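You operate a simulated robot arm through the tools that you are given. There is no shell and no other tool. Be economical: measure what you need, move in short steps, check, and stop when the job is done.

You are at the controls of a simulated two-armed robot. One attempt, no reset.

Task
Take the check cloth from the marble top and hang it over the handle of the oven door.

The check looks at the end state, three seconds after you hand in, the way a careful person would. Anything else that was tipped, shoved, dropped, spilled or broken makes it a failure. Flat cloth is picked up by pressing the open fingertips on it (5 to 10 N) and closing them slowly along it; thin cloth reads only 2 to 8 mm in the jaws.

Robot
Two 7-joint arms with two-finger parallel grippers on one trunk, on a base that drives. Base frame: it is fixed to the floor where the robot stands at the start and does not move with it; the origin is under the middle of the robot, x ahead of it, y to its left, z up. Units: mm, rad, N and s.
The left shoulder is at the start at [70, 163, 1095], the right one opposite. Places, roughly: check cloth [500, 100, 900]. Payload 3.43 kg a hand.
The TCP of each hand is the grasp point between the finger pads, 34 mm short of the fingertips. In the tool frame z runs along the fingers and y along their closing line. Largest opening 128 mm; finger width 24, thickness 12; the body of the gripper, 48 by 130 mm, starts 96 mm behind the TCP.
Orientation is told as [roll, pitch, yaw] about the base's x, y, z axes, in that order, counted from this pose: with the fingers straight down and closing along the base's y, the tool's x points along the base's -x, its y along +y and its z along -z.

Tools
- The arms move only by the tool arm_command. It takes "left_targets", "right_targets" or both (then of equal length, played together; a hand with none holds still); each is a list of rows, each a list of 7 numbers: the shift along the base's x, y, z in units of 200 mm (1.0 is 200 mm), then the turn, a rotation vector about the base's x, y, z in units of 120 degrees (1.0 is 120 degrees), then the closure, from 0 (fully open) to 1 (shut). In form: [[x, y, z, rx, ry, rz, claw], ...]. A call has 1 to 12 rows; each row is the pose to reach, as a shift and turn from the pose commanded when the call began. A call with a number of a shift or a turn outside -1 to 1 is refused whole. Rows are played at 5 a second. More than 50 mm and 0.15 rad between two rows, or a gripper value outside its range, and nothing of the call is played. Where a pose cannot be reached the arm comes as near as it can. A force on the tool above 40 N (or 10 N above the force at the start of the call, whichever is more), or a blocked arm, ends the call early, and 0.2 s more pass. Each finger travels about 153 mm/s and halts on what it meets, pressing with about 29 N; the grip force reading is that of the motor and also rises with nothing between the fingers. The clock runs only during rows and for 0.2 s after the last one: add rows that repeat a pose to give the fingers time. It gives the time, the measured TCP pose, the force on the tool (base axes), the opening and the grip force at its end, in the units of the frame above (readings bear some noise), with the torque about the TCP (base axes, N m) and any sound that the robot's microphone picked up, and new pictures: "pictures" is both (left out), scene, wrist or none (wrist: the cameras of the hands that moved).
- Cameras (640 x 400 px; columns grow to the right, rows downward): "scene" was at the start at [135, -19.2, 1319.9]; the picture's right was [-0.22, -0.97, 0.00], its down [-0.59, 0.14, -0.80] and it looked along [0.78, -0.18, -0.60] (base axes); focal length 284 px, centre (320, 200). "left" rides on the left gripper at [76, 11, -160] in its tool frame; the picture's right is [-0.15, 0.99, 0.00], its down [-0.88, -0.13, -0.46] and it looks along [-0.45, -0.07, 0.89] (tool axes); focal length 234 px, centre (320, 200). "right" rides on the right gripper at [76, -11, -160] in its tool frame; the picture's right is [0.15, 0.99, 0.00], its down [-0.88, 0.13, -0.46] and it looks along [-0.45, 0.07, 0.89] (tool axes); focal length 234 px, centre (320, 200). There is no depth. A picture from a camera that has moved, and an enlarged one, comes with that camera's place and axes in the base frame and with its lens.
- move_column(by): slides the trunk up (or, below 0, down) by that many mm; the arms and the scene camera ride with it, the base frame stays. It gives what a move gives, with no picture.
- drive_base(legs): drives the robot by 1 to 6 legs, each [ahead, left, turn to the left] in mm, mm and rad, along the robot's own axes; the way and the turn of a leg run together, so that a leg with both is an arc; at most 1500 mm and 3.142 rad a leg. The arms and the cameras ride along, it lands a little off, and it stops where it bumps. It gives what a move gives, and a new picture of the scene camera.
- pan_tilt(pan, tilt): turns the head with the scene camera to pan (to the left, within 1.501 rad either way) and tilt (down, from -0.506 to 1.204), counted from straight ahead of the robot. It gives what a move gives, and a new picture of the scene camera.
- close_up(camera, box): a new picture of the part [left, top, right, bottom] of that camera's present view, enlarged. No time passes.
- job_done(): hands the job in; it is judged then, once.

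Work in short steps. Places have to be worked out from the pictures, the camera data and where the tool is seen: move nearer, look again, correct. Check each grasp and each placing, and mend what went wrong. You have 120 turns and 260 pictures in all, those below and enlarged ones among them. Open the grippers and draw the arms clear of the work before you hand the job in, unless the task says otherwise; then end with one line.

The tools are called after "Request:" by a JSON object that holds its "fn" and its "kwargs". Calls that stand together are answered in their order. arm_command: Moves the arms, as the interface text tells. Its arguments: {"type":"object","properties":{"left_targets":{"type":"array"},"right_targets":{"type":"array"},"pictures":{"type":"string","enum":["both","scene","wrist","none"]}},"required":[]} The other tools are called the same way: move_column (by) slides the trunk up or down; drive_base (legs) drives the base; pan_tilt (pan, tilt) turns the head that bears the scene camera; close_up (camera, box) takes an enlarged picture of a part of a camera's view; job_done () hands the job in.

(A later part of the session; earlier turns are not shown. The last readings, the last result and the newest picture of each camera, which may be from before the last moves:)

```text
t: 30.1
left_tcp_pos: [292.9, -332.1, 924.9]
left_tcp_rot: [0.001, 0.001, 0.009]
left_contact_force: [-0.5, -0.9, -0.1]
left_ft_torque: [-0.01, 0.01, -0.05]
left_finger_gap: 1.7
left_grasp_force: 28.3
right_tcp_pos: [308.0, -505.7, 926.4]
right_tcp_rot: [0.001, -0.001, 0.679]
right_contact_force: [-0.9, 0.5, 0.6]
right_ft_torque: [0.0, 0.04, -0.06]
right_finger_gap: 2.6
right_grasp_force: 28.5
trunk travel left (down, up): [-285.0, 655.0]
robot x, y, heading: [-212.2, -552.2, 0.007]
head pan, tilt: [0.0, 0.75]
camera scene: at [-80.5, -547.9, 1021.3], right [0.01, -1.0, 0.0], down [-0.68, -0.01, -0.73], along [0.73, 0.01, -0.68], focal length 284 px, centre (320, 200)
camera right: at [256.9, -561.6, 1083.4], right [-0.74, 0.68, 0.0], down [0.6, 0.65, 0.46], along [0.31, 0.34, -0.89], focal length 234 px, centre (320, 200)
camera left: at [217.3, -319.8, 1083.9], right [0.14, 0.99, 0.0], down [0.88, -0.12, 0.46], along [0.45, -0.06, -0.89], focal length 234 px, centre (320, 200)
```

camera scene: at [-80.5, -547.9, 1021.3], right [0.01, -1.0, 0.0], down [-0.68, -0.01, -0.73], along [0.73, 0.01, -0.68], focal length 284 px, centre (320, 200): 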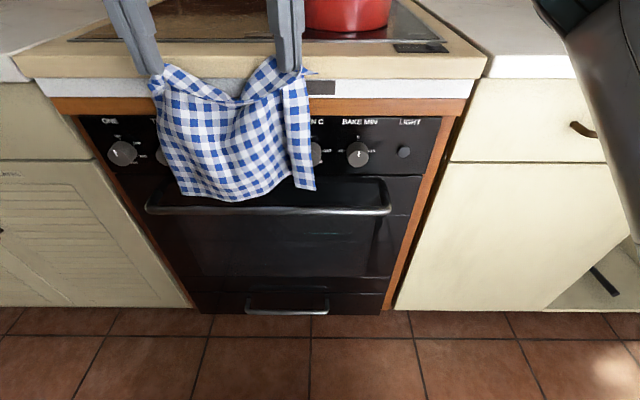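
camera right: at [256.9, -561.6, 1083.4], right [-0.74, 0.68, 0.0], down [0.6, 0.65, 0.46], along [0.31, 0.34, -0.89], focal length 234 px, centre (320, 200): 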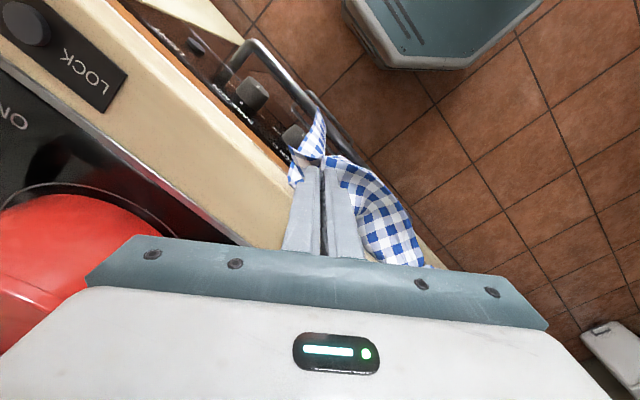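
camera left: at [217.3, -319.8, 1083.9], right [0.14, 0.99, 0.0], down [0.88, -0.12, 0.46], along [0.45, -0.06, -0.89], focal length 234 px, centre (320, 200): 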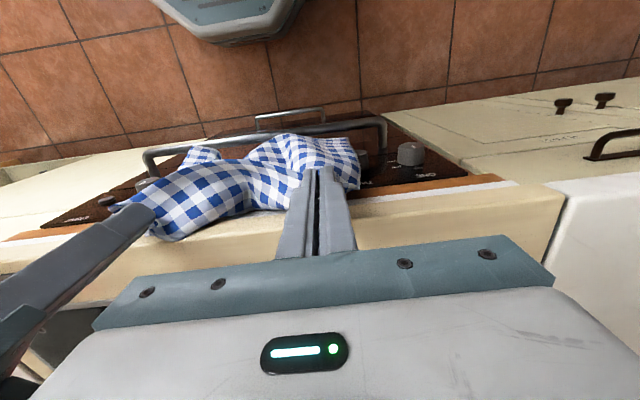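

The bottom edge and flap are now directly above the bar (x≈292), and about 20 mm more is needed. I nudge forward, watching the fingertip clearance to the counter lip (x≈343).

Request:
{"fn": "arm_command", "kwargs": {"left_targets": [[0.05, 0, 0, 0, 0, 0, 1], [0.1, 0, 0, 0, 0, 0, 1], [0.11, 0, 0, 0, 0, 0, 1], [0.11, 0, 0, 0, 0, 0, 1]], "right_targets": [[0.025, 0.02, 0, 0, 0, 0, 1], [0.05, 0.04, 0, 0, 0, 0, 1], [0.07, 0.06, 0, 0, 0, 0, 1], [0.07, 0.06, 0, 0, 0, 0, 1]]}}

```text
t: 31.1
left_tcp_pos: [310.8, -332.6, 925.0]
left_tcp_rot: [-0.001, -0.005, 0.008]
left_contact_force: [-4.2, -0.4, -1.0]
left_ft_torque: [-0.03, 0.19, 0.0]
left_finger_gap: 1.8
left_grasp_force: 29.2
right_tcp_pos: [318.3, -494.3, 924.8]
right_tcp_rot: [0.0, 0.0, 0.684]
right_contact_force: [-34.9, -8.4, -2.8]
right_ft_torque: [-0.23, 1.12, 0.06]
right_finger_gap: 3.0
right_grasp_force: 28.5
trunk travel left (down, up): [-285.0, 655.0]
robot x, y, heading: [-214.4, -549.2, 0.007]
head pan, tilt: [0.0, 0.75]
camera scene: at [-84.9, -548.8, 1021.8], right [0.01, -1.0, 0.0], down [-0.68, 0.0, -0.73], along [0.73, 0.01, -0.68], focal length 284 px, centre (320, 200)
camera right: at [266.4, -550.0, 1084.3], right [-0.74, 0.68, 0.0], down [0.6, 0.66, 0.46], along [0.31, 0.34, -0.89], focal length 234 px, centre (320, 200)
camera left: at [233.9, -320.2, 1084.8], right [0.14, 0.99, 0.0], down [0.88, -0.12, 0.46], along [0.46, -0.06, -0.89], focal length 234 px, centre (320, 200)
```

scene: 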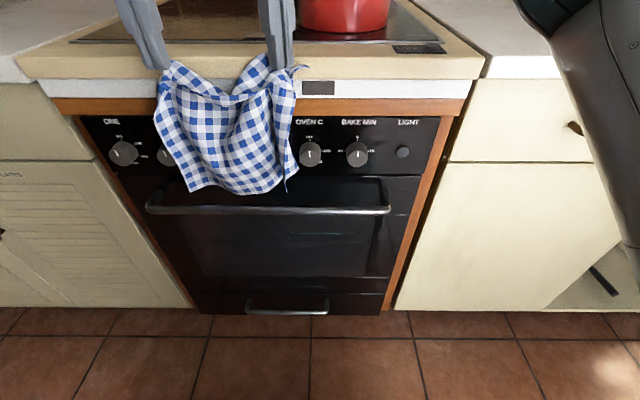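
right: 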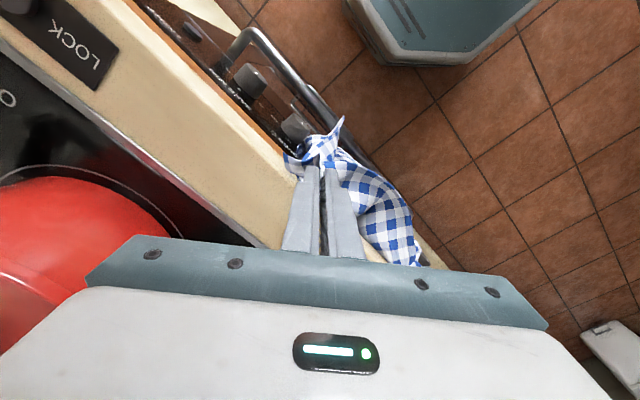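
left: 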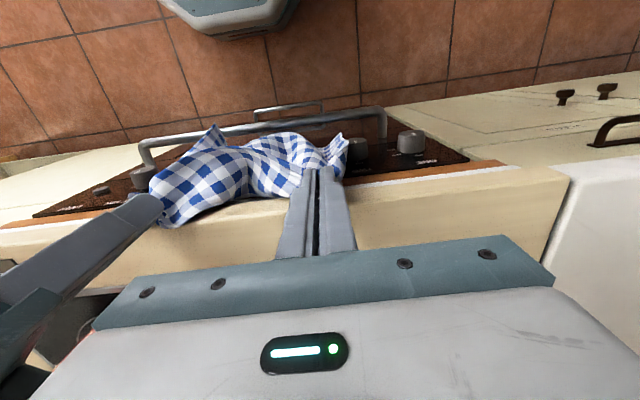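

The right finger touched the counter lip and the flap stays in front of the bar, so the loose corner spoils this approach. I'll regrip with the fingers closing along x right at the corners so the sheet hangs flat. First I retract and square the right hand.

Request:
{"fn": "arm_command", "kwargs": {"left_targets": [[-0.1, 0, 0, 0, 0, 0, 1], [-0.2, 0, 0, 0, 0, 0, 1], [-0.3, 0, 0, 0, 0, 0, 1], [-0.4, 0, 0, 0, 0, 0, 1], [-0.5, 0, 0, 0, 0, 0, 1], [-0.5, 0, 0, 0, 0, 0, 1]], "right_targets": [[-0.1, 0, 0, 0, 0, -0.05, 1], [-0.2, -0.05, 0, 0, 0, -0.11, 1], [-0.3, -0.08, 0, 0, 0, -0.18, 1], [-0.45, -0.13, 0, 0, 0, -0.25, 1], [-0.58, -0.17, 0, 0, 0, -0.32, 1], [-0.58, -0.17, 0, 0, 0, -0.32, 1]], "pictures": "none"}}

Request:
{"fn": "move_column", "kwargs": {"by": 310}}

Request:
{"fn": "drive_base", "kwargs": {"legs": [[0, 555, 0], [215, 0, 0]]}}

```text
t: 32.5
left_tcp_pos: [217.2, -331.5, 925.4]
left_tcp_rot: [-0.002, 0.0, 0.009]
left_contact_force: [-0.2, -0.2, 0.1]
left_ft_torque: [-0.02, 0.03, -0.01]
left_finger_gap: 1.8
left_grasp_force: 28.7
right_tcp_pos: [207.2, -529.1, 926.7]
right_tcp_rot: [0.0, 0.001, 0.007]
right_contact_force: [0.3, 0.3, 0.0]
right_ft_torque: [0.0, -0.02, 0.05]
right_finger_gap: 2.4
right_grasp_force: 28.9
trunk travel left (down, up): [-285.0, 655.0]
robot x, y, heading: [-211.1, -550.3, 0.005]
head pan, tilt: [0.0, 0.75]
```

```text
t: 35.6
left_tcp_pos: [217.2, -331.3, 1235.2]
left_tcp_rot: [0.0, 0.002, 0.009]
left_contact_force: [0.0, -0.3, -0.8]
left_ft_torque: [-0.01, -0.02, -0.01]
left_finger_gap: 1.7
left_grasp_force: 28.5
right_tcp_pos: [207.1, -529.1, 1235.5]
right_tcp_rot: [0.0, -0.001, 0.007]
right_contact_force: [-0.1, -0.5, 0.1]
right_ft_torque: [-0.01, 0.0, 0.01]
right_finger_gap: 2.3
right_grasp_force: 29.1
trunk travel left (down, up): [-595.0, 345.0]
robot x, y, heading: [-214.5, -546.9, 0.013]
head pan, tilt: [0.0, 0.75]
```

```text
t: 40.0
left_tcp_pos: [419.9, 231.4, 1235.3]
left_tcp_rot: [-0.001, 0.0, 0.025]
left_contact_force: [-0.4, -0.4, 0.4]
left_ft_torque: [0.01, 0.04, 0.0]
left_finger_gap: 1.5
left_grasp_force: 29.0
right_tcp_pos: [411.7, 33.6, 1235.7]
right_tcp_rot: [-0.001, 0.0, 0.025]
right_contact_force: [0.7, -0.2, -0.5]
right_ft_torque: [0.02, 0.04, 0.03]
right_finger_gap: 2.1
right_grasp_force: 29.2
trunk travel left (down, up): [-595.0, 345.0]
robot x, y, heading: [-7.9, 4.2, 0.023]
head pan, tilt: [0.0, 0.75]
camera scene: at [124.9, 10.0, 1331.4], right [0.02, -1.0, 0.0], down [-0.68, -0.02, -0.73], along [0.73, 0.02, -0.68], focal length 284 px, centre (320, 200)
```

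scene: 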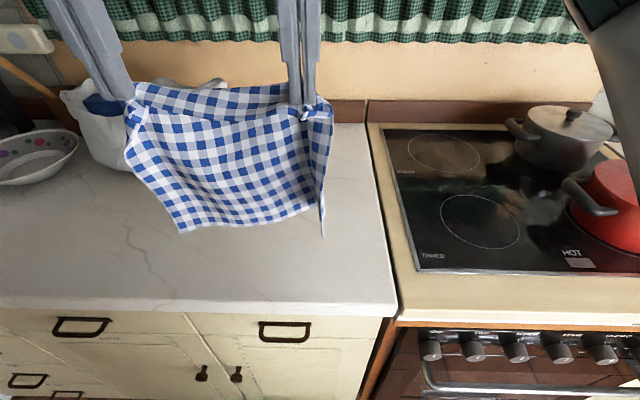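

I'm back at the marble with the cloth hanging clear. I carry it forward to x≈600 and then lay it down while drawing the hands back.

Request:
{"fn": "arm_command", "kwargs": {"left_targets": [[0.2, 0, 0, 0, 0, 0, 1], [0.4, -0.03, 0, 0, 0, 0, 1], [0.6, -0.06, 0, 0, 0, 0, 1], [0.8, -0.08, -0.1, 0, 0, 0, 1], [0.9, -0.1, -0.3, 0, 0, 0, 1], [0.9, -0.1, -0.3, 0, 0, 0, 1]], "right_targets": [[0.2, 0, 0, 0, 0, 0, 1], [0.4, -0.03, 0, 0, 0, 0, 1], [0.6, -0.06, 0, 0, 0, 0, 1], [0.8, -0.08, -0.1, 0, 0, 0, 1], [0.9, -0.1, -0.3, 0, 0, 0, 1], [0.9, -0.1, -0.3, 0, 0, 0, 1]], "pictures": "scene"}}

```text
t: 41.0
left_tcp_pos: [559.8, 220.5, 1224.0]
left_tcp_rot: [0.002, 0.003, 0.014]
left_contact_force: [-17.5, 2.3, -2.9]
left_ft_torque: [-0.41, -2.17, -0.15]
left_finger_gap: 1.6
left_grasp_force: 28.8
right_tcp_pos: [562.1, 19.8, 1222.3]
right_tcp_rot: [0.001, 0.0, 0.026]
right_contact_force: [0.3, 0.3, -0.8]
right_ft_torque: [-0.01, 0.05, 0.0]
right_finger_gap: 2.0
right_grasp_force: 29.0
trunk travel left (down, up): [-595.0, 345.0]
robot x, y, heading: [-9.3, 2.7, 0.027]
head pan, tilt: [0.0, 0.75]
stopped in row 4 (left hand): the force on the tool passed its limit (the readings are from after the stop); the commanded pose is now the measured one
camera scene: at [122.6, 11.5, 1331.5], right [0.03, -1.0, 0.0], down [-0.68, -0.02, -0.73], along [0.73, 0.02, -0.68], focal length 284 px, centre (320, 200)
```

scene: 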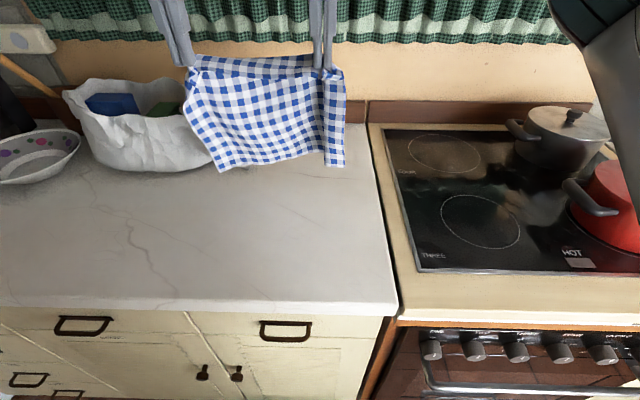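

The left gripper body touched something overhead at about z≈1350. I back off straight away and look up.

Request:
{"fn": "arm_command", "kwargs": {"left_targets": [[-0.1, 0, -0.05, 0, 0, 0, 1], [-0.25, 0, -0.1, 0, 0, 0, 1]], "right_targets": [[-0.1, 0, -0.05, 0, 0, 0, 1], [-0.25, 0, -0.1, 0, 0, 0, 1]], "pictures": "none"}}

Request:
{"fn": "pan_tilt", "kwargs": {"pan": 0.2, "tilt": 0.0}}

```text
t: 41.6
left_tcp_pos: [511.9, 220.7, 1201.6]
left_tcp_rot: [0.002, 0.004, 0.016]
left_contact_force: [0.0, -1.4, -0.7]
left_ft_torque: [-0.07, -0.05, 0.0]
left_finger_gap: 1.9
left_grasp_force: 28.9
right_tcp_pos: [514.3, 16.2, 1204.0]
right_tcp_rot: [0.001, -0.003, 0.024]
right_contact_force: [-0.8, 1.8, 0.5]
right_ft_torque: [0.0, -0.07, 0.04]
right_finger_gap: 2.4
right_grasp_force: 28.9
trunk travel left (down, up): [-595.0, 345.0]
robot x, y, heading: [-5.1, 6.8, 0.026]
head pan, tilt: [0.0, 0.75]
```

```text
t: 42.7
left_tcp_pos: [513.3, 221.2, 1201.9]
left_tcp_rot: [0.003, 0.005, 0.014]
left_contact_force: [0.5, -1.1, 0.2]
left_ft_torque: [-0.04, 0.01, -0.05]
left_finger_gap: 1.7
left_grasp_force: 29.3
right_tcp_pos: [517.0, 16.4, 1202.0]
right_tcp_rot: [0.0, 0.001, 0.025]
right_contact_force: [-0.2, 0.7, -0.1]
right_ft_torque: [0.03, 0.0, 0.02]
right_finger_gap: 2.3
right_grasp_force: 29.2
trunk travel left (down, up): [-595.0, 345.0]
robot x, y, heading: [-5.1, 6.4, 0.028]
head pan, tilt: [0.201, 0.0]
camera scene: at [129.8, 28.1, 1399.4], right [0.22, -0.97, 0.0], down [0.0, 0.0, -1.0], along [0.97, 0.22, 0.0], focal length 284 px, centre (320, 200)
```

scene: 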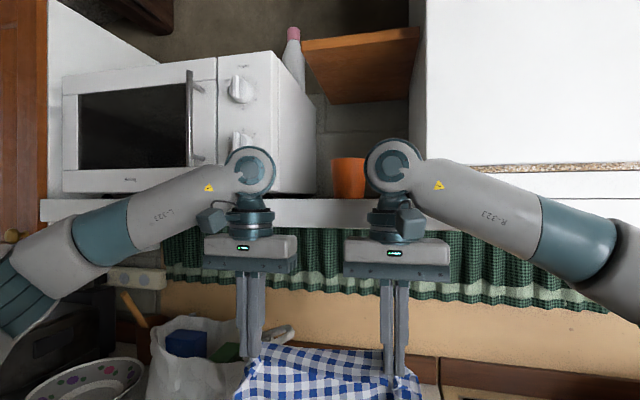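

A shelf with a microwave overhangs the counter; nothing appears displaced. Instead I'll lay the cloth the other way: free edge touching down near x≈420, then hands moving forward and down. First I move back and a bit right, keeping clear of the bag.

Request:
{"fn": "arm_command", "kwargs": {"left_targets": [[-0.15, -0.05, 0, 0, 0, 0, 1], [-0.3, -0.1, 0, 0, 0, 0, 1], [-0.45, -0.15, 0, 0, 0, 0, 1], [-0.6, -0.2, -0.05, 0, 0, 0, 1], [-0.66, -0.2, -0.1, 0, 0, 0, 1], [-0.66, -0.2, -0.1, 0, 0, 0, 1]], "right_targets": [[-0.15, -0.05, 0, 0, 0, 0, 1], [-0.3, -0.1, 0, 0, 0, 0, 1], [-0.45, -0.15, 0, 0, 0, 0, 1], [-0.6, -0.2, -0.05, 0, 0, 0, 1], [-0.66, -0.2, -0.1, 0, 0, 0, 1], [-0.66, -0.2, -0.1, 0, 0, 0, 1]], "pictures": "none"}}

Request:
{"fn": "pan_tilt", "kwargs": {"pan": 0.1, "tilt": 0.85}}

```text
t: 44.1
left_tcp_pos: [380.9, 179.7, 1182.2]
left_tcp_rot: [0.004, 0.007, 0.014]
left_contact_force: [0.5, -1.4, -0.6]
left_ft_torque: [-0.07, 0.03, -0.07]
left_finger_gap: 1.7
left_grasp_force: 28.7
right_tcp_pos: [380.3, -23.6, 1182.1]
right_tcp_rot: [0.0, 0.003, 0.024]
right_contact_force: [-0.4, 1.7, 0.1]
right_ft_torque: [0.07, 0.04, 0.05]
right_finger_gap: 2.1
right_grasp_force: 28.4
trunk travel left (down, up): [-595.0, 345.0]
robot x, y, heading: [-7.2, 9.3, 0.027]
head pan, tilt: [0.201, 0.0]
```

```text
t: 45.3
left_tcp_pos: [382.2, 180.1, 1182.2]
left_tcp_rot: [0.006, 0.005, 0.014]
left_contact_force: [0.2, -1.4, -0.3]
left_ft_torque: [-0.02, 0.04, -0.02]
left_finger_gap: 1.7
left_grasp_force: 28.9
right_tcp_pos: [382.3, -24.0, 1180.9]
right_tcp_rot: [0.0, 0.001, 0.025]
right_contact_force: [-0.6, 1.5, -1.1]
right_ft_torque: [0.06, 0.01, 0.01]
right_finger_gap: 2.2
right_grasp_force: 29.4
trunk travel left (down, up): [-595.0, 345.0]
robot x, y, heading: [-6.0, 6.9, 0.025]
head pan, tilt: [0.099, 0.85]
camera scene: at [119.7, 17.7, 1323.4], right [0.12, -0.99, 0.0], down [-0.75, -0.09, -0.66], along [0.66, 0.08, -0.75], focal length 284 px, centre (320, 200)
```

scene: 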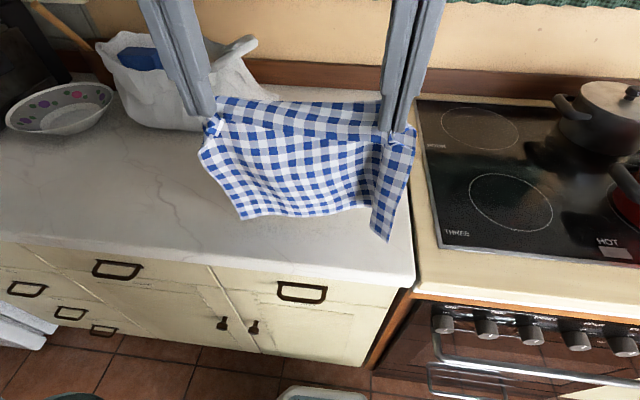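

The cloth's bottom is around x≈410–420. I lay it down with a forward-and-down sweep.

Request:
{"fn": "arm_command", "kwargs": {"left_targets": [[0, 0, -0.15, 0, 0, 0, 1], [0.1, 0, -0.3, 0, 0, 0, 1], [0.25, 0, -0.45, 0, 0, 0, 1], [0.45, 0, -0.57, 0, 0, 0, 1], [0.65, 0, -0.7, 0, 0, 0, 1], [0.85, 0, -0.83, 0, 0, 0, 1], [0.85, 0, -0.83, 0, 0, 0, 1]], "right_targets": [[0, 0, -0.15, 0, 0, 0, 1], [0.1, 0, -0.3, 0, 0, 0, 1], [0.25, 0, -0.45, 0, 0, 0, 1], [0.45, 0, -0.57, 0, 0, 0, 1], [0.65, 0, -0.7, 0, 0, 0, 1], [0.85, 0, -0.83, 0, 0, 0, 1], [0.85, 0, -0.83, 0, 0, 0, 1]], "pictures": "scene"}}

```text
t: 46.9
left_tcp_pos: [548.7, 178.2, 1017.7]
left_tcp_rot: [0.003, 0.004, 0.014]
left_contact_force: [-1.0, -1.2, 0.7]
left_ft_torque: [-0.04, -0.04, -0.04]
left_finger_gap: 1.7
left_grasp_force: 28.9
right_tcp_pos: [552.4, -28.0, 1016.8]
right_tcp_rot: [-0.001, 0.0, 0.024]
right_contact_force: [0.5, 1.5, -0.9]
right_ft_torque: [0.03, -0.02, 0.1]
right_finger_gap: 2.2
right_grasp_force: 28.9
trunk travel left (down, up): [-595.0, 345.0]
robot x, y, heading: [-5.8, 4.9, 0.027]
head pan, tilt: [0.099, 0.85]
camera scene: at [117.8, 17.9, 1323.6], right [0.12, -0.99, 0.0], down [-0.74, -0.09, -0.66], along [0.66, 0.08, -0.75], focal length 284 px, centre (320, 200)
```

scene: 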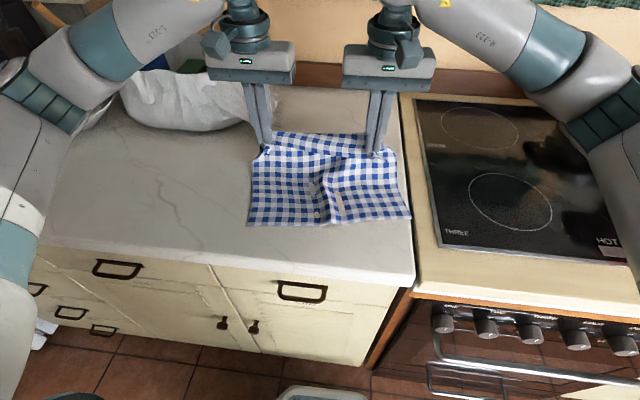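

It's laying out well. I finish the sweep forward and down, spreading the hands slightly to flatten the wrinkle.

Request:
{"fn": "arm_command", "kwargs": {"left_targets": [[0.15, 0.03, -0.12, 0, 0, 0, 1], [0.32, 0.05, -0.22, 0, 0, 0, 1], [0.45, 0.07, -0.32, 0, 0, 0, 1], [0.5, 0.07, -0.37, 0, 0, 0, 1], [0.5, 0.07, -0.37, 0, 0, 0, 1]], "right_targets": [[0.15, 0.03, -0.12, 0, 0, 0, 1], [0.32, 0.05, -0.22, 0, 0, 0, 1], [0.45, 0.05, -0.32, 0, 0, 0, 1], [0.5, 0.05, -0.37, 0, 0, 0, 1], [0.5, 0.05, -0.37, 0, 0, 0, 1]], "pictures": "scene"}}

```text
t: 48.1
left_tcp_pos: [652.6, 193.6, 942.9]
left_tcp_rot: [0.003, 0.004, 0.013]
left_contact_force: [-0.2, -5.8, 0.6]
left_ft_torque: [-0.2, 0.04, -0.13]
left_finger_gap: 1.9
left_grasp_force: 29.7
right_tcp_pos: [654.4, -16.0, 940.3]
right_tcp_rot: [0.003, 0.0, 0.026]
right_contact_force: [-0.8, 5.0, 5.6]
right_ft_torque: [0.18, 0.09, 0.17]
right_finger_gap: 2.2
right_grasp_force: 29.2
trunk travel left (down, up): [-595.0, 345.0]
robot x, y, heading: [-7.1, 5.5, 0.019]
head pan, tilt: [0.099, 0.85]
camera scene: at [119.1, 17.5, 1323.4], right [0.12, -0.99, 0.0], down [-0.75, -0.09, -0.66], along [0.66, 0.08, -0.75], focal length 284 px, centre (320, 200)
```

scene: 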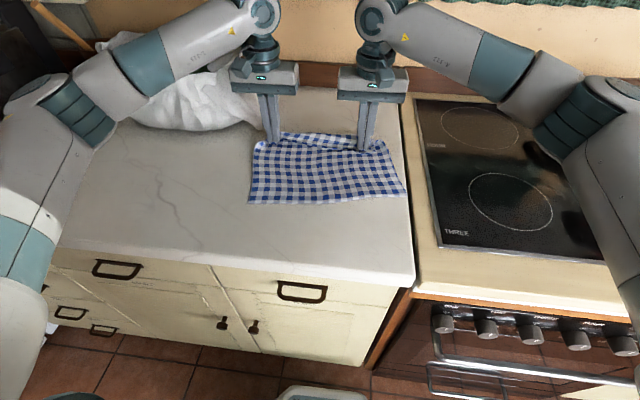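

The cloth is flat. I release gently with a small opening, rise straight up, then retract.

Request:
{"fn": "arm_command", "kwargs": {"left_targets": [[0, 0, 0, 0, 0, 0, 0.9], [0, 0, 0, 0, 0, 0, 0.75], [0, 0, 0.1, 0, 0, 0, 0.7], [0, 0, 0.25, 0, 0, 0, 0.6], [-0.2, 0, 0.4, 0, 0, 0, 0.6], [-0.4, 0, 0.5, 0, 0, 0, 0.6], [-0.6, 0, 0.5, 0, 0, 0, 0.6], [-0.8, 0, 0.5, 0, 0, 0, 0.6], [-1.0, 0, 0.5, 0, 0, 0, 0.6]], "right_targets": [[0, 0, 0, 0, 0, 0, 0.9], [0, 0, 0, 0, 0, 0, 0.75], [0, 0, 0.1, 0, 0, 0, 0.7], [0, 0, 0.25, 0, 0, 0, 0.6], [-0.2, 0, 0.4, 0, 0, 0, 0.6], [-0.4, 0, 0.5, 0, 0, 0, 0.6], [-0.6, 0, 0.5, 0, 0, 0, 0.6], [-0.8, 0, 0.5, 0, 0, 0, 0.6], [-1.0, 0, 0.5, 0, 0, 0, 0.6]]}}

```text
t: 50.1
left_tcp_pos: [450.9, 193.7, 1046.0]
left_tcp_rot: [0.005, 0.007, 0.015]
left_contact_force: [-0.7, -0.4, 1.2]
left_ft_torque: [0.02, -0.03, -0.01]
left_finger_gap: 51.2
left_grasp_force: 0.0
right_tcp_pos: [446.6, -15.6, 1041.0]
right_tcp_rot: [0.0, 0.001, 0.022]
right_contact_force: [0.0, -0.1, -0.1]
right_ft_torque: [0.0, -0.04, 0.02]
right_finger_gap: 51.3
right_grasp_force: 0.0
trunk travel left (down, up): [-595.0, 345.0]
robot x, y, heading: [-6.0, 6.6, 0.022]
head pan, tilt: [0.099, 0.85]
camera scene: at [118.3, 17.9, 1323.5], right [0.12, -0.99, 0.0], down [-0.74, -0.09, -0.66], along [0.66, 0.08, -0.75], focal length 284 px, centre (320, 200)
camera right: at [371.5, -27.8, 1201.1], right [-0.17, 0.99, 0.0], down [0.88, 0.15, 0.46], along [0.45, 0.08, -0.89], focal length 234 px, centre (320, 200)
camera left: at [375.4, 204.2, 1205.2], right [0.13, 0.99, 0.0], down [0.88, -0.12, 0.45], along [0.45, -0.06, -0.89], focal length 234 px, centre (320, 200)
```

scene: 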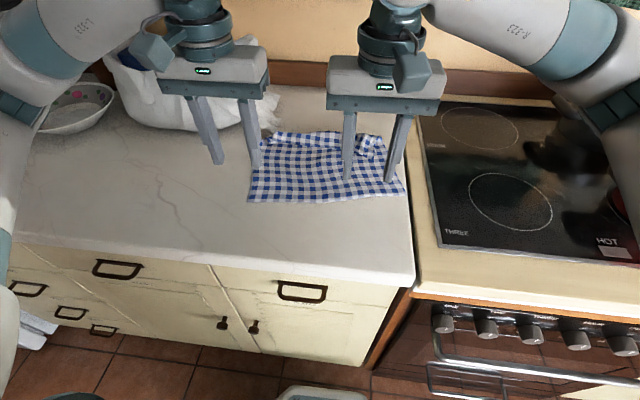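
right: 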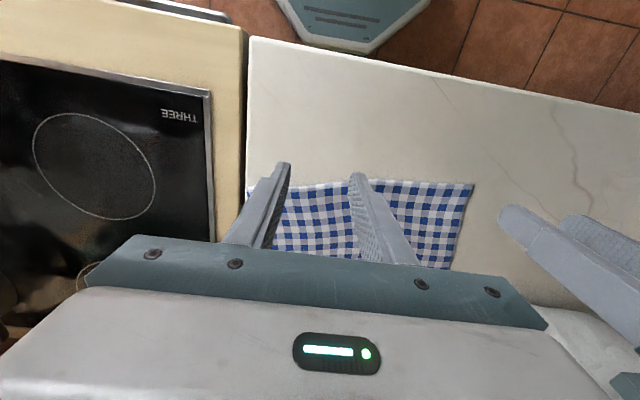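
left: 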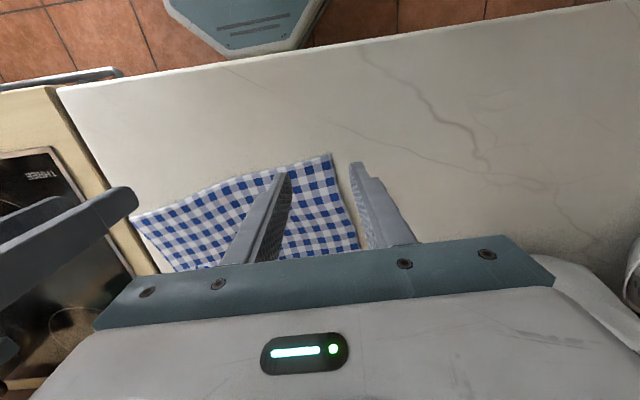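

The cloth is flat, with near-hem corners at (462, 207) and (519, −103). I rotate the hands so they close across the hem (left about −80°, right about +100°) and position them over the corners.

Request:
{"fn": "arm_command", "kwargs": {"left_targets": [[0.02, 0, 0, 0, 0, -0.056, 0.655], [0.04, 0, 0, 0, 0, -0.112, 0.655], [0.06, 0, 0, 0, 0, -0.168, 0.655], [0.09, 0, 0, 0, 0, -0.224, 0.655], [0.11, 0, 0, 0, 0, -0.28, 0.655], [0.13, 0, 0, 0, 0, -0.336, 0.655], [0.16, 0, 0, 0, 0, -0.392, 0.655], [0.18, 0, 0, 0, 0, -0.448, 0.655], [0.21, 0, 0, 0, 0, -0.504, 0.655], [0.23, 0, 0, 0, 0, -0.56, 0.655], [0.25, 0, 0, 0, 0, -0.616, 0.655], [0.27, 0.01, 0, 0, 0, -0.67, 0.655]], "right_targets": [[0.04, -0.02, 0, 0, 0, 0.069, 0.655], [0.08, -0.04, 0, 0, 0, 0.138, 0.655], [0.12, -0.07, 0, 0, 0, 0.207, 0.655], [0.16, -0.1, 0, 0, 0, 0.276, 0.655], [0.2, -0.13, 0, 0, 0, 0.345, 0.655], [0.25, -0.16, 0, 0, 0, 0.413, 0.655], [0.3, -0.19, 0, 0, 0, 0.482, 0.655], [0.35, -0.22, 0, 0, 0, 0.55, 0.655], [0.4, -0.25, 0, 0, 0, 0.619, 0.655], [0.45, -0.28, 0, 0, 0, 0.688, 0.655], [0.5, -0.3, 0, 0, 0, 0.757, 0.655], [0.54, -0.315, 0, 0, 0, 0.826, 0.655]]}}

```text
t: 52.7
left_tcp_pos: [469.8, 172.7, 1042.1]
left_tcp_rot: [0.005, 0.006, -1.387]
left_contact_force: [-0.5, -0.5, -0.5]
left_ft_torque: [0.01, -0.04, -0.03]
left_finger_gap: 44.2
left_grasp_force: 0.0
left hand out of reach, approached as far as the arm can: row 11, 12
right_tcp_pos: [423.3, -43.3, 1039.0]
right_tcp_rot: [-0.005, 0.0, 1.742]
right_contact_force: [-1.2, -0.5, -0.6]
right_ft_torque: [0.03, -0.02, -0.01]
right_finger_gap: 44.1
right_grasp_force: 0.2
right hand out of reach, approached as far as the arm can: row 10, 11, 12
trunk travel left (down, up): [-595.0, 345.0]
robot x, y, heading: [-10.2, 6.1, 0.024]
head pan, tilt: [0.099, 0.85]
camera scene: at [118.4, 16.7, 1323.5], right [0.12, -0.99, 0.0], down [-0.74, -0.09, -0.66], along [0.66, 0.08, -0.75], focal length 284 px, centre (320, 200)
camera right: at [446.4, -115.6, 1198.3], right [-0.95, -0.31, 0.0], down [-0.28, 0.85, 0.45], along [-0.14, 0.43, -0.89], focal length 234 px, centre (320, 200)
camera left: at [465.5, 248.6, 1201.8], right [1.0, 0.04, 0.0], down [0.03, -0.89, 0.45], along [0.02, -0.45, -0.89], focal length 234 px, centre (320, 200)
```

scene: 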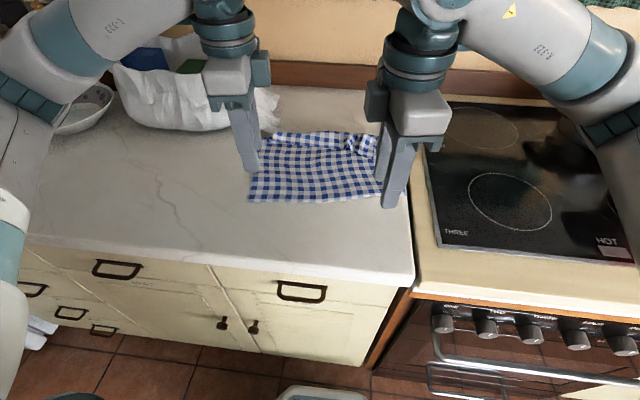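
right: 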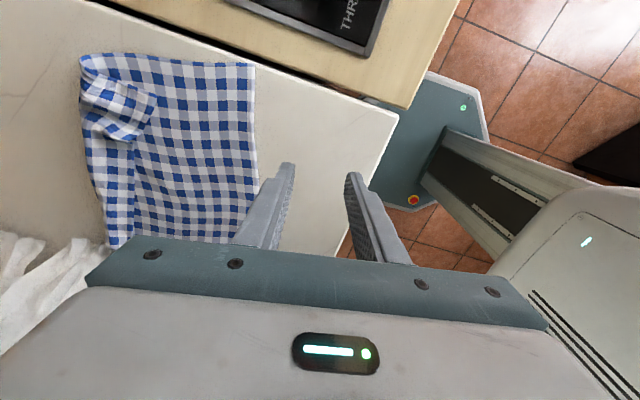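
left: 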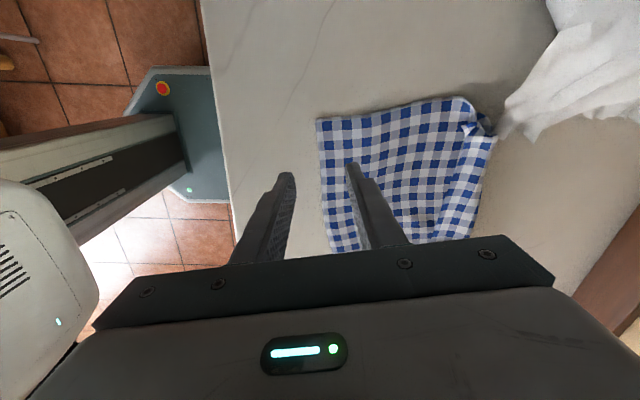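

The arms can't reach full ±90° out there, but about 1.3 rad was reachable. I use right yaw ≈1.30 and left yaw ≈−1.2 and move over the corners.

Request:
{"fn": "arm_command", "kwargs": {"left_targets": [[0, 0, 0, 0, 0, 0.045, 0.655], [0.05, 0.03, 0, 0, 0, 0.09, 0.655], [0.11, 0.07, 0, 0, 0, 0.09, 0.655], [0.17, 0.115, 0, 0, 0, 0.09, 0.655], [0.17, 0.115, 0, 0, 0, 0.09, 0.655]], "right_targets": [[0.1, 0, 0, 0, 0, -0.06, 0.655], [0.25, -0.03, 0, 0, 0, -0.12, 0.655], [0.45, -0.09, 0, 0, 0, -0.18, 0.655], [0.65, -0.137, 0, 0, 0, -0.21, 0.655], [0.65, -0.137, 0, 0, 0, -0.21, 0.655]]}}

```text
t: 53.9
left_tcp_pos: [505.4, 195.6, 1042.6]
left_tcp_rot: [0.004, 0.006, -1.2]
left_contact_force: [0.0, -1.0, 0.2]
left_ft_torque: [-0.01, 0.02, 0.01]
left_finger_gap: 44.3
left_grasp_force: 0.1
right_tcp_pos: [548.5, -66.4, 1035.1]
right_tcp_rot: [-0.003, 0.002, 1.309]
right_contact_force: [0.2, -0.2, 0.6]
right_ft_torque: [-0.02, 0.0, -0.03]
right_finger_gap: 44.2
right_grasp_force: 0.1
right hand out of reach, approached as far as the arm can: row 4, 5
trunk travel left (down, up): [-595.0, 345.0]
robot x, y, heading: [-11.4, 5.9, 0.024]
head pan, tilt: [0.099, 0.85]
camera scene: at [119.3, 17.5, 1323.4], right [0.12, -0.99, 0.0], down [-0.75, -0.09, -0.66], along [0.65, 0.08, -0.75], focal length 284 px, centre (320, 200)
camera right: at [539.3, -141.5, 1194.3], right [-0.99, 0.11, 0.0], down [0.1, 0.88, 0.45], along [0.05, 0.45, -0.89], focal length 234 px, centre (320, 200)
camera left: at [488.0, 270.0, 1202.4], right [0.98, 0.22, 0.0], down [0.2, -0.87, 0.45], along [0.1, -0.44, -0.89], focal length 234 px, centre (320, 200)
```

scene: 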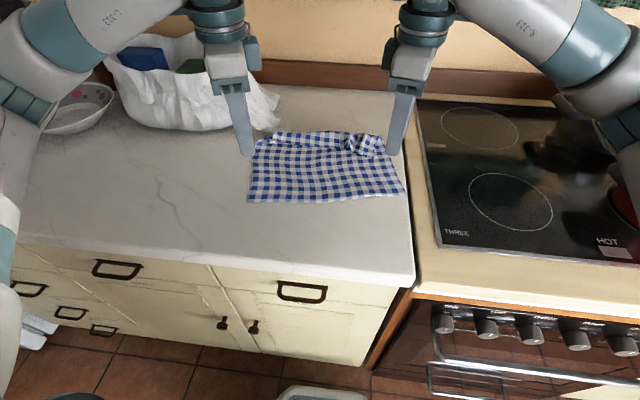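
right: 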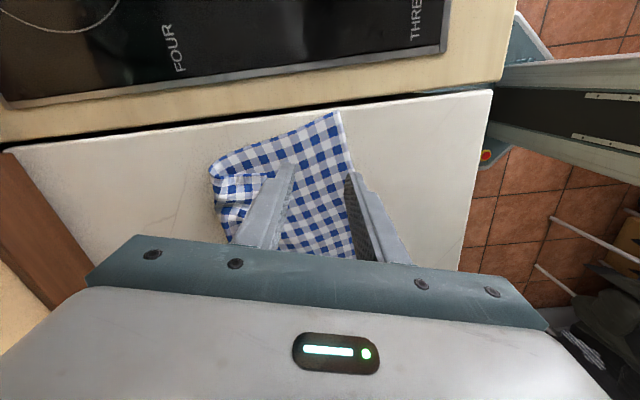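
left: 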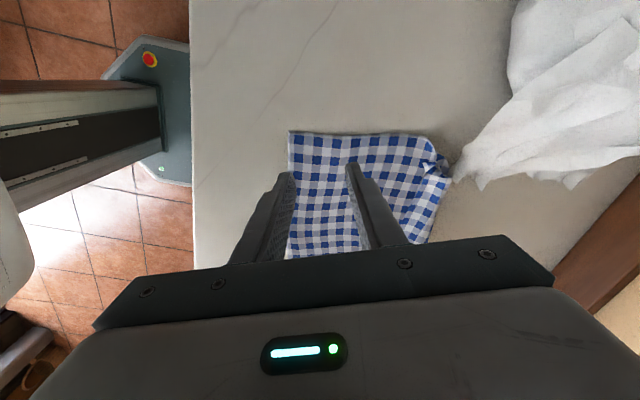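

Both hands are over the corners. I descend to just above the cloth, with the right hand nudged slightly outward and forward.

Request:
{"fn": "arm_command", "kwargs": {"left_targets": [[0, 0, -0.15, 0, 0, 0, 0.655], [0, 0, -0.3, 0, 0, 0, 0.655], [0, 0, -0.42, 0, 0, 0, 0.655], [0, 0, -0.5, 0, 0, 0, 0.655], [0, 0, -0.5, 0, 0, 0, 0.655]], "right_targets": [[0.01, -0.02, -0.15, 0, 0, 0, 0.655], [0.02, -0.04, -0.3, 0, 0, 0, 0.655], [0.025, -0.04, -0.4, 0, 0, 0, 0.655], [0.025, -0.04, -0.47, 0, 0, 0, 0.655], [0.025, -0.04, -0.47, 0, 0, 0, 0.655]], "pictures": "wrist"}}

```text
t: 55.1
left_tcp_pos: [505.2, 198.8, 944.3]
left_tcp_rot: [0.003, 0.005, -1.202]
left_contact_force: [0.1, -0.1, 0.6]
left_ft_torque: [-0.05, 0.0, -0.01]
left_finger_gap: 44.0
left_grasp_force: 0.1
right_tcp_pos: [555.7, -45.4, 977.2]
right_tcp_rot: [0.003, 0.004, 1.299]
right_contact_force: [-0.7, 0.0, -0.2]
right_ft_torque: [0.02, 0.01, 0.0]
right_finger_gap: 44.2
right_grasp_force: 0.1
right hand out of reach, approached as far as the arm can: row 1, 2, 3, 4, 5
trunk travel left (down, up): [-595.0, 345.0]
robot x, y, heading: [-8.7, 6.7, 0.025]
head pan, tilt: [0.099, 0.85]
camera right: at [546.5, -120.2, 1135.6], right [-0.99, 0.12, 0.0], down [0.11, 0.88, 0.45], along [0.05, 0.45, -0.89], focal length 234 px, centre (320, 200)
camera left: at [486.9, 273.7, 1102.8], right [0.98, 0.22, 0.0], down [0.2, -0.87, 0.45], along [0.1, -0.44, -0.89], focal length 234 px, centre (320, 200)
```

right: 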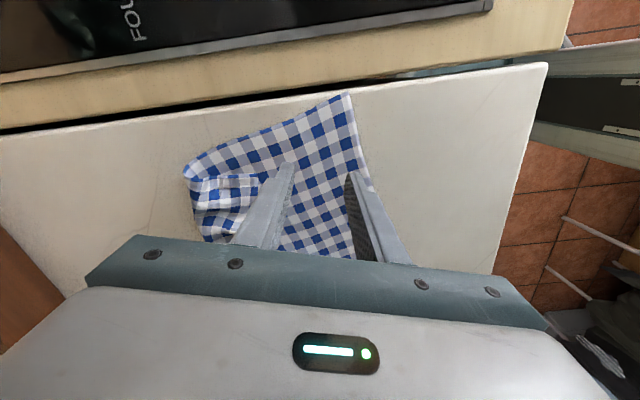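
left: 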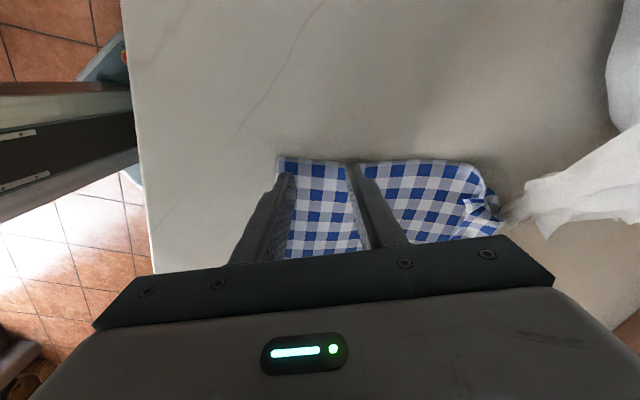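

The right arm loses reach when lowered relative to its shoulder. I raise both hands and lower the trunk instead.

Request:
{"fn": "arm_command", "kwargs": {"left_targets": [[0, 0, 0.15, 0, 0, 0, 0.655], [0, 0, 0.3, 0, 0, 0, 0.655], [0, 0, 0.5, 0, 0, 0, 0.655]], "right_targets": [[-0.01, -0.04, 0.1, 0, 0, 0, 0.655], [-0.02, -0.08, 0.2, 0, 0, 0, 0.655], [-0.03, -0.13, 0.3, 0, 0, 0, 0.655]], "pictures": "none"}}

Request:
{"fn": "move_column", "kwargs": {"by": -90}}

```text
t: 55.9
left_tcp_pos: [503.8, 195.5, 1043.5]
left_tcp_rot: [0.006, 0.007, -1.201]
left_contact_force: [-0.7, -1.6, -0.3]
left_ft_torque: [0.06, 0.0, 0.02]
left_finger_gap: 44.3
left_grasp_force: 0.1
right_tcp_pos: [546.2, -68.0, 1037.2]
right_tcp_rot: [0.001, -0.003, 1.31]
right_contact_force: [0.9, -0.2, 0.0]
right_ft_torque: [0.05, -0.04, -0.03]
right_finger_gap: 44.2
right_grasp_force: 0.0
right hand out of reach, approached as far as the arm can: row 1, 2, 3
trunk travel left (down, up): [-595.0, 345.0]
robot x, y, heading: [-10.6, 2.8, 0.024]
head pan, tilt: [0.099, 0.85]
```

```text
t: 57.2
left_tcp_pos: [505.6, 199.3, 950.9]
left_tcp_rot: [0.005, 0.005, -1.201]
left_contact_force: [-0.2, -0.4, 0.8]
left_ft_torque: [0.01, 0.01, 0.0]
left_finger_gap: 44.2
left_grasp_force: 0.0
right_tcp_pos: [547.4, -65.5, 945.6]
right_tcp_rot: [-0.001, 0.001, 1.312]
right_contact_force: [0.1, 0.7, 0.6]
right_ft_torque: [0.01, 0.01, 0.0]
right_finger_gap: 44.1
right_grasp_force: 0.0
trunk travel left (down, up): [-505.0, 435.0]
robot x, y, heading: [-9.6, 6.4, 0.02]
head pan, tilt: [0.099, 0.85]
```

Now the trunk drops another 8 mm with narrower right jaws, then I check the views.

Request:
{"fn": "move_column", "kwargs": {"by": -8}}

Request:
{"fn": "arm_command", "kwargs": {"left_targets": [[0, -0.01, -0.02, 0, 0, 0, 0.655], [0, -0.01, -0.02, 0, 0, 0, 0.655]], "right_targets": [[0, 0, 0, 0, 0, 0, 0.7], [0, 0, 0, 0, 0, 0, 0.7]], "pictures": "wrist"}}

```text
t: 57.7
left_tcp_pos: [504.9, 198.1, 942.1]
left_tcp_rot: [0.005, 0.004, -1.202]
left_contact_force: [0.3, 0.2, 0.8]
left_ft_torque: [0.01, 0.0, 0.02]
left_finger_gap: 44.2
left_grasp_force: 0.0
right_tcp_pos: [548.7, -66.0, 937.5]
right_tcp_rot: [0.001, 0.001, 1.31]
right_contact_force: [-0.5, 0.4, 0.1]
right_ft_torque: [0.0, -0.02, -0.02]
right_finger_gap: 44.3
right_grasp_force: 0.1
trunk travel left (down, up): [-497.0, 443.0]
robot x, y, heading: [-9.8, 14.3, 0.027]
head pan, tilt: [0.099, 0.85]
```

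```text
t: 58.3
left_tcp_pos: [503.7, 197.3, 938.1]
left_tcp_rot: [0.001, 0.005, -1.202]
left_contact_force: [0.3, 0.5, -0.3]
left_ft_torque: [-0.01, 0.01, -0.03]
left_finger_gap: 44.1
left_grasp_force: 0.0
right_tcp_pos: [547.0, -65.3, 938.3]
right_tcp_rot: [0.0, -0.001, 1.31]
right_contact_force: [1.1, -0.1, -0.6]
right_ft_torque: [-0.01, 0.02, 0.0]
right_finger_gap: 38.5
right_grasp_force: 0.0
trunk travel left (down, up): [-497.0, 443.0]
robot x, y, heading: [-12.5, 7.4, 0.027]
head pan, tilt: [0.099, 0.85]
camera right: at [539.2, -141.2, 1096.9], right [-0.99, 0.11, 0.0], down [0.1, 0.88, 0.45], along [0.05, 0.45, -0.89], focal length 234 px, centre (320, 200)
camera left: at [487.0, 272.3, 1099.0], right [0.98, 0.22, 0.0], down [0.2, -0.87, 0.45], along [0.1, -0.44, -0.89], focal length 234 px, centre (320, 200)
```

right: 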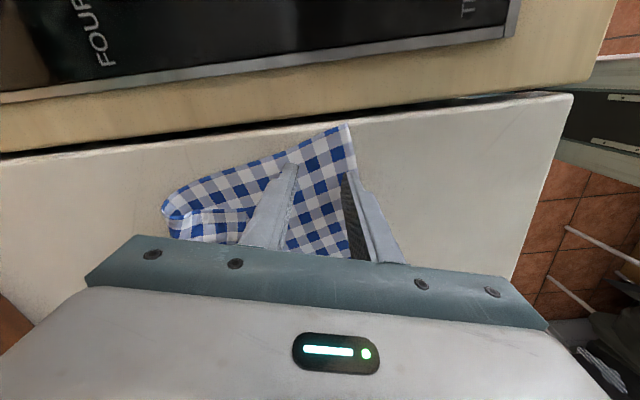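
left: 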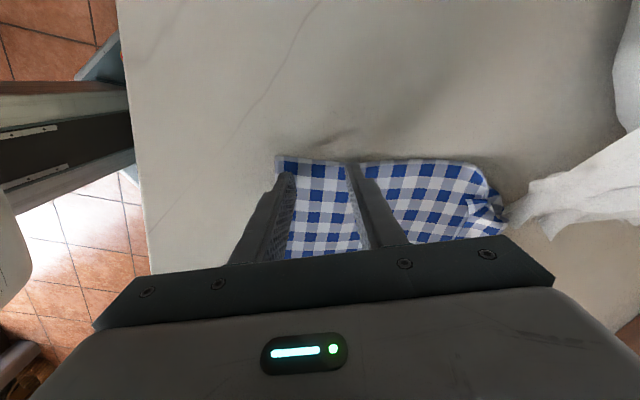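

The right outer finger is right on the hem, so I narrow the right jaws to about 25 mm, then press with the trunk.

Request:
{"fn": "arm_command", "kwargs": {"right_targets": [[0, 0, 0, 0, 0, 0, 0.75], [0, 0, 0, 0, 0, 0, 0.8], [0, 0, 0, 0, 0, 0, 0.8]], "pictures": "none"}}

Request:
{"fn": "move_column", "kwargs": {"by": -3}}

```text
t: 59.1
left_tcp_pos: [505.0, 197.6, 939.0]
left_tcp_rot: [0.004, 0.006, -1.201]
left_contact_force: [-0.1, -0.5, -0.4]
left_ft_torque: [-0.02, 0.02, 0.0]
left_finger_gap: 44.0
left_grasp_force: 0.1
right_tcp_pos: [547.9, -65.1, 937.4]
right_tcp_rot: [-0.001, 0.002, 1.312]
right_contact_force: [0.2, -0.6, 0.3]
right_ft_torque: [-0.02, 0.02, 0.0]
right_finger_gap: 25.6
right_grasp_force: 0.0
trunk travel left (down, up): [-497.0, 443.0]
robot x, y, heading: [-11.9, 8.0, 0.022]
head pan, tilt: [0.099, 0.85]
```

```text
t: 59.6
left_tcp_pos: [504.4, 196.8, 937.1]
left_tcp_rot: [0.002, 0.005, -1.2]
left_contact_force: [0.4, 0.5, 0.0]
left_ft_torque: [0.02, 0.05, 0.06]
left_finger_gap: 44.4
left_grasp_force: 0.1
right_tcp_pos: [547.0, -66.2, 935.7]
right_tcp_rot: [-0.002, 0.0, 1.311]
right_contact_force: [0.8, -0.8, 7.9]
right_ft_torque: [-0.04, 0.04, 0.02]
right_finger_gap: 25.5
right_grasp_force: 0.0
trunk travel left (down, up): [-494.0, 446.0]
robot x, y, heading: [-4.3, 6.8, 0.021]
head pan, tilt: [0.099, 0.85]
```

Right presses at 8 N. I bring the left hand down a couple of millimetres.

Request:
{"fn": "arm_command", "kwargs": {"left_targets": [[0, 0, -0.01, 0, 0, 0, 0.655], [0, 0, -0.011, 0, 0, 0, 0.655]], "pictures": "none"}}

```text
t: 60.2
left_tcp_pos: [504.7, 196.3, 934.9]
left_tcp_rot: [0.005, 0.003, -1.2]
left_contact_force: [1.2, 0.9, 18.8]
left_ft_torque: [-0.19, 0.28, 0.01]
left_finger_gap: 43.5
left_grasp_force: 0.1
right_tcp_pos: [546.7, -66.6, 935.3]
right_tcp_rot: [-0.002, 0.0, 1.311]
right_contact_force: [1.8, 0.6, 5.2]
right_ft_torque: [0.02, 0.0, 0.0]
right_finger_gap: 25.5
right_grasp_force: 0.0
trunk travel left (down, up): [-494.0, 446.0]
robot x, y, heading: [-9.4, 6.3, 0.022]
head pan, tilt: [0.099, 0.85]
```

Left is slightly hard at 19 N, so I ease it 1 mm and close both slowly.

Request:
{"fn": "arm_command", "kwargs": {"left_targets": [[0, 0, 0.006, 0, 0, 0, 0.655], [0, 0, 0.006, 0, 0, 0, 0.69], [0, 0, 0.006, 0, 0, 0, 0.725], [0, 0, 0.006, 0, 0, 0, 0.76], [0, 0, 0.006, 0, 0, 0, 0.795], [0, 0, 0.006, 0, 0, 0, 0.83], [0, 0, 0.006, 0, 0, 0, 0.865], [0, 0, 0.006, 0, 0, 0, 0.9], [0, 0, 0.006, 0, 0, 0, 0.935], [0, 0, 0.006, 0, 0, 0, 0.97], [0, 0, 0.006, 0, 0, 0, 1], [0, 0, 0.006, 0, 0, 0, 1]], "right_targets": [[0, 0, 0, 0, 0, 0, 0.8], [0, 0, 0, 0, 0, 0, 0.82], [0, 0, 0, 0, 0, 0, 0.84], [0, 0, 0, 0, 0, 0, 0.86], [0, 0, 0, 0, 0, 0, 0.88], [0, 0, 0, 0, 0, 0, 0.9], [0, 0, 0, 0, 0, 0, 0.92], [0, 0, 0, 0, 0, 0, 0.94], [0, 0, 0, 0, 0, 0, 0.96], [0, 0, 0, 0, 0, 0, 0.98], [0, 0, 0, 0, 0, 0, 1], [0, 0, 0, 0, 0, 0, 1]]}}

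```text
t: 62.9
left_tcp_pos: [504.2, 197.6, 935.3]
left_tcp_rot: [0.004, 0.004, -1.201]
left_contact_force: [0.2, -1.8, 5.7]
left_ft_torque: [-0.08, -0.03, 0.02]
left_finger_gap: 2.4
left_grasp_force: 29.2
right_tcp_pos: [547.5, -65.1, 936.4]
right_tcp_rot: [-0.002, -0.001, 1.31]
right_contact_force: [-0.8, 1.1, 11.5]
right_ft_torque: [0.04, 0.08, 0.04]
right_finger_gap: 0.0
right_grasp_force: 28.5
trunk travel left (down, up): [-494.0, 446.0]
robot x, y, heading: [-8.2, 1.8, 0.021]
head pan, tilt: [0.099, 0.85]
camera scene: at [118.3, 17.6, 1222.5], right [0.12, -0.99, 0.0], down [-0.74, -0.09, -0.66], along [0.66, 0.08, -0.75], focal length 284 px, centre (320, 200)
camera right: at [538.1, -141.2, 1094.6], right [-0.99, 0.11, 0.0], down [0.1, 0.88, 0.46], along [0.05, 0.45, -0.89], focal length 234 px, centre (320, 200)
camera left: at [485.6, 272.3, 1095.4], right [0.98, 0.22, 0.0], down [0.2, -0.87, 0.45], along [0.1, -0.44, -0.89], focal length 234 px, centre (320, 200)
```

scene: 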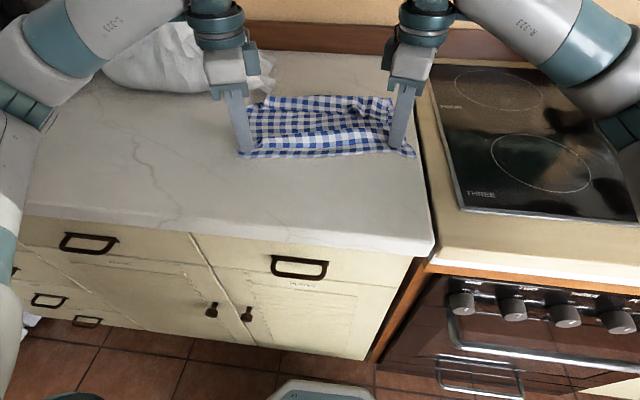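
right: 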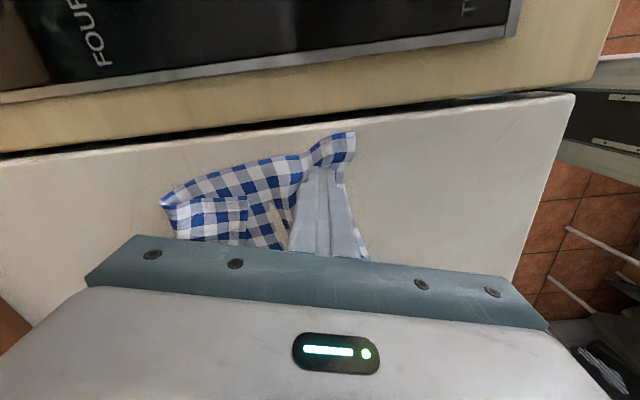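
left: 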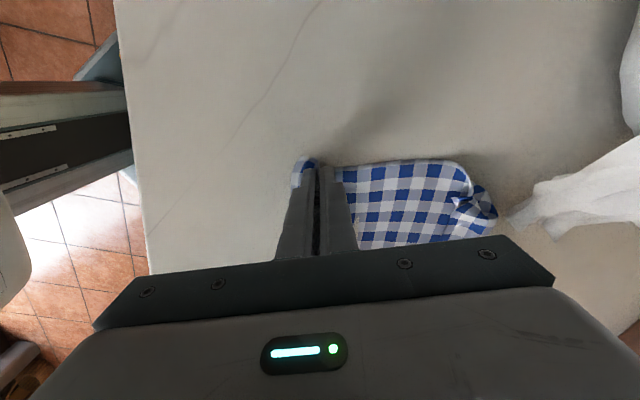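

Left has a good pinch (2.4 mm), but the right missed (0.0). I raise the right hand slightly, reopen it and look.

Request:
{"fn": "arm_command", "kwargs": {"right_targets": [[0, 0, 0.05, 0, 0, 0, 0.95], [0, 0, 0.15, 0, 0, 0, 0.75], [0, 0, 0.25, 0, 0, 0, 0.65], [0, 0, 0.25, 0, 0, 0, 0.65]]}}

```text
t: 63.9
left_tcp_pos: [504.0, 197.9, 934.2]
left_tcp_rot: [0.004, 0.006, -1.201]
left_contact_force: [-0.7, 0.4, 9.5]
left_ft_torque: [-0.04, 0.0, -0.01]
left_finger_gap: 2.5
left_grasp_force: 29.3
right_tcp_pos: [544.8, -65.4, 984.1]
right_tcp_rot: [-0.002, -0.001, 1.306]
right_contact_force: [-0.7, -0.3, -0.2]
right_ft_torque: [-0.03, 0.01, 0.04]
right_finger_gap: 44.9
right_grasp_force: 0.0
right hand out of reach, approached as far as the arm can: row 3, 4
trunk travel left (down, up): [-494.0, 446.0]
robot x, y, heading: [-8.3, 7.6, 0.025]
head pan, tilt: [0.099, 0.85]
camera scene: at [118.8, 17.4, 1222.4], right [0.12, -0.99, 0.0], down [-0.75, -0.09, -0.66], along [0.66, 0.08, -0.75], focal length 284 px, centre (320, 200)
camera right: at [535.3, -140.9, 1144.3], right [-0.99, 0.12, 0.0], down [0.1, 0.88, 0.46], along [0.05, 0.45, -0.89], focal length 234 px, centre (320, 200)
```

scene: 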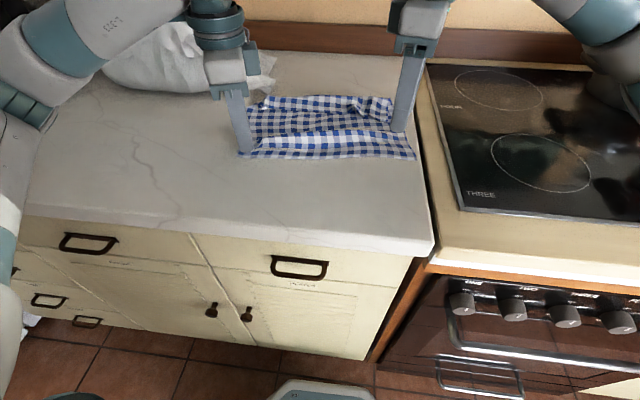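
right: 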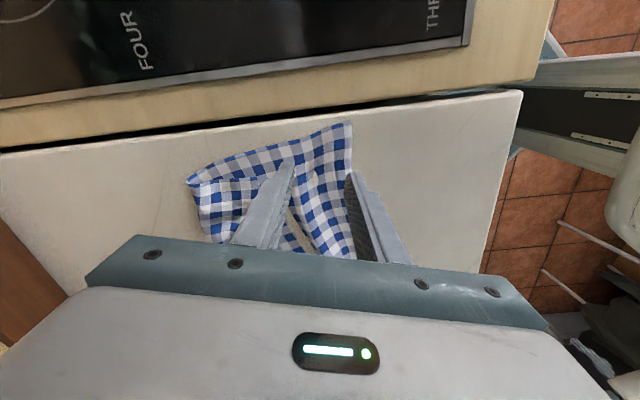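

The hem has shifted nearer (corner ≈(510, −101)), so the 44 mm jaws now fit. I go down and press again.

Request:
{"fn": "arm_command", "kwargs": {"right_targets": [[0, 0, -0.1, 0, 0, 0, 0.655], [0, 0, -0.2, 0, 0, 0, 0.655], [0, 0, -0.24, 0, 0, 0, 0.655], [0, 0, -0.24, 0, 0, 0, 0.655]], "pictures": "none"}}

```text
t: 64.8
left_tcp_pos: [503.4, 196.5, 935.1]
left_tcp_rot: [0.003, 0.005, -1.202]
left_contact_force: [0.0, 1.3, 10.4]
left_ft_torque: [-0.09, 0.04, 0.0]
left_finger_gap: 2.5
left_grasp_force: 29.5
right_tcp_pos: [545.3, -64.5, 936.3]
right_tcp_rot: [0.0, 0.0, 1.311]
right_contact_force: [0.3, 1.0, 0.2]
right_ft_torque: [0.02, 0.0, -0.01]
right_finger_gap: 44.5
right_grasp_force: 0.0
trunk travel left (down, up): [-494.0, 446.0]
robot x, y, heading: [-7.5, 7.5, 0.03]
head pan, tilt: [0.099, 0.85]
```

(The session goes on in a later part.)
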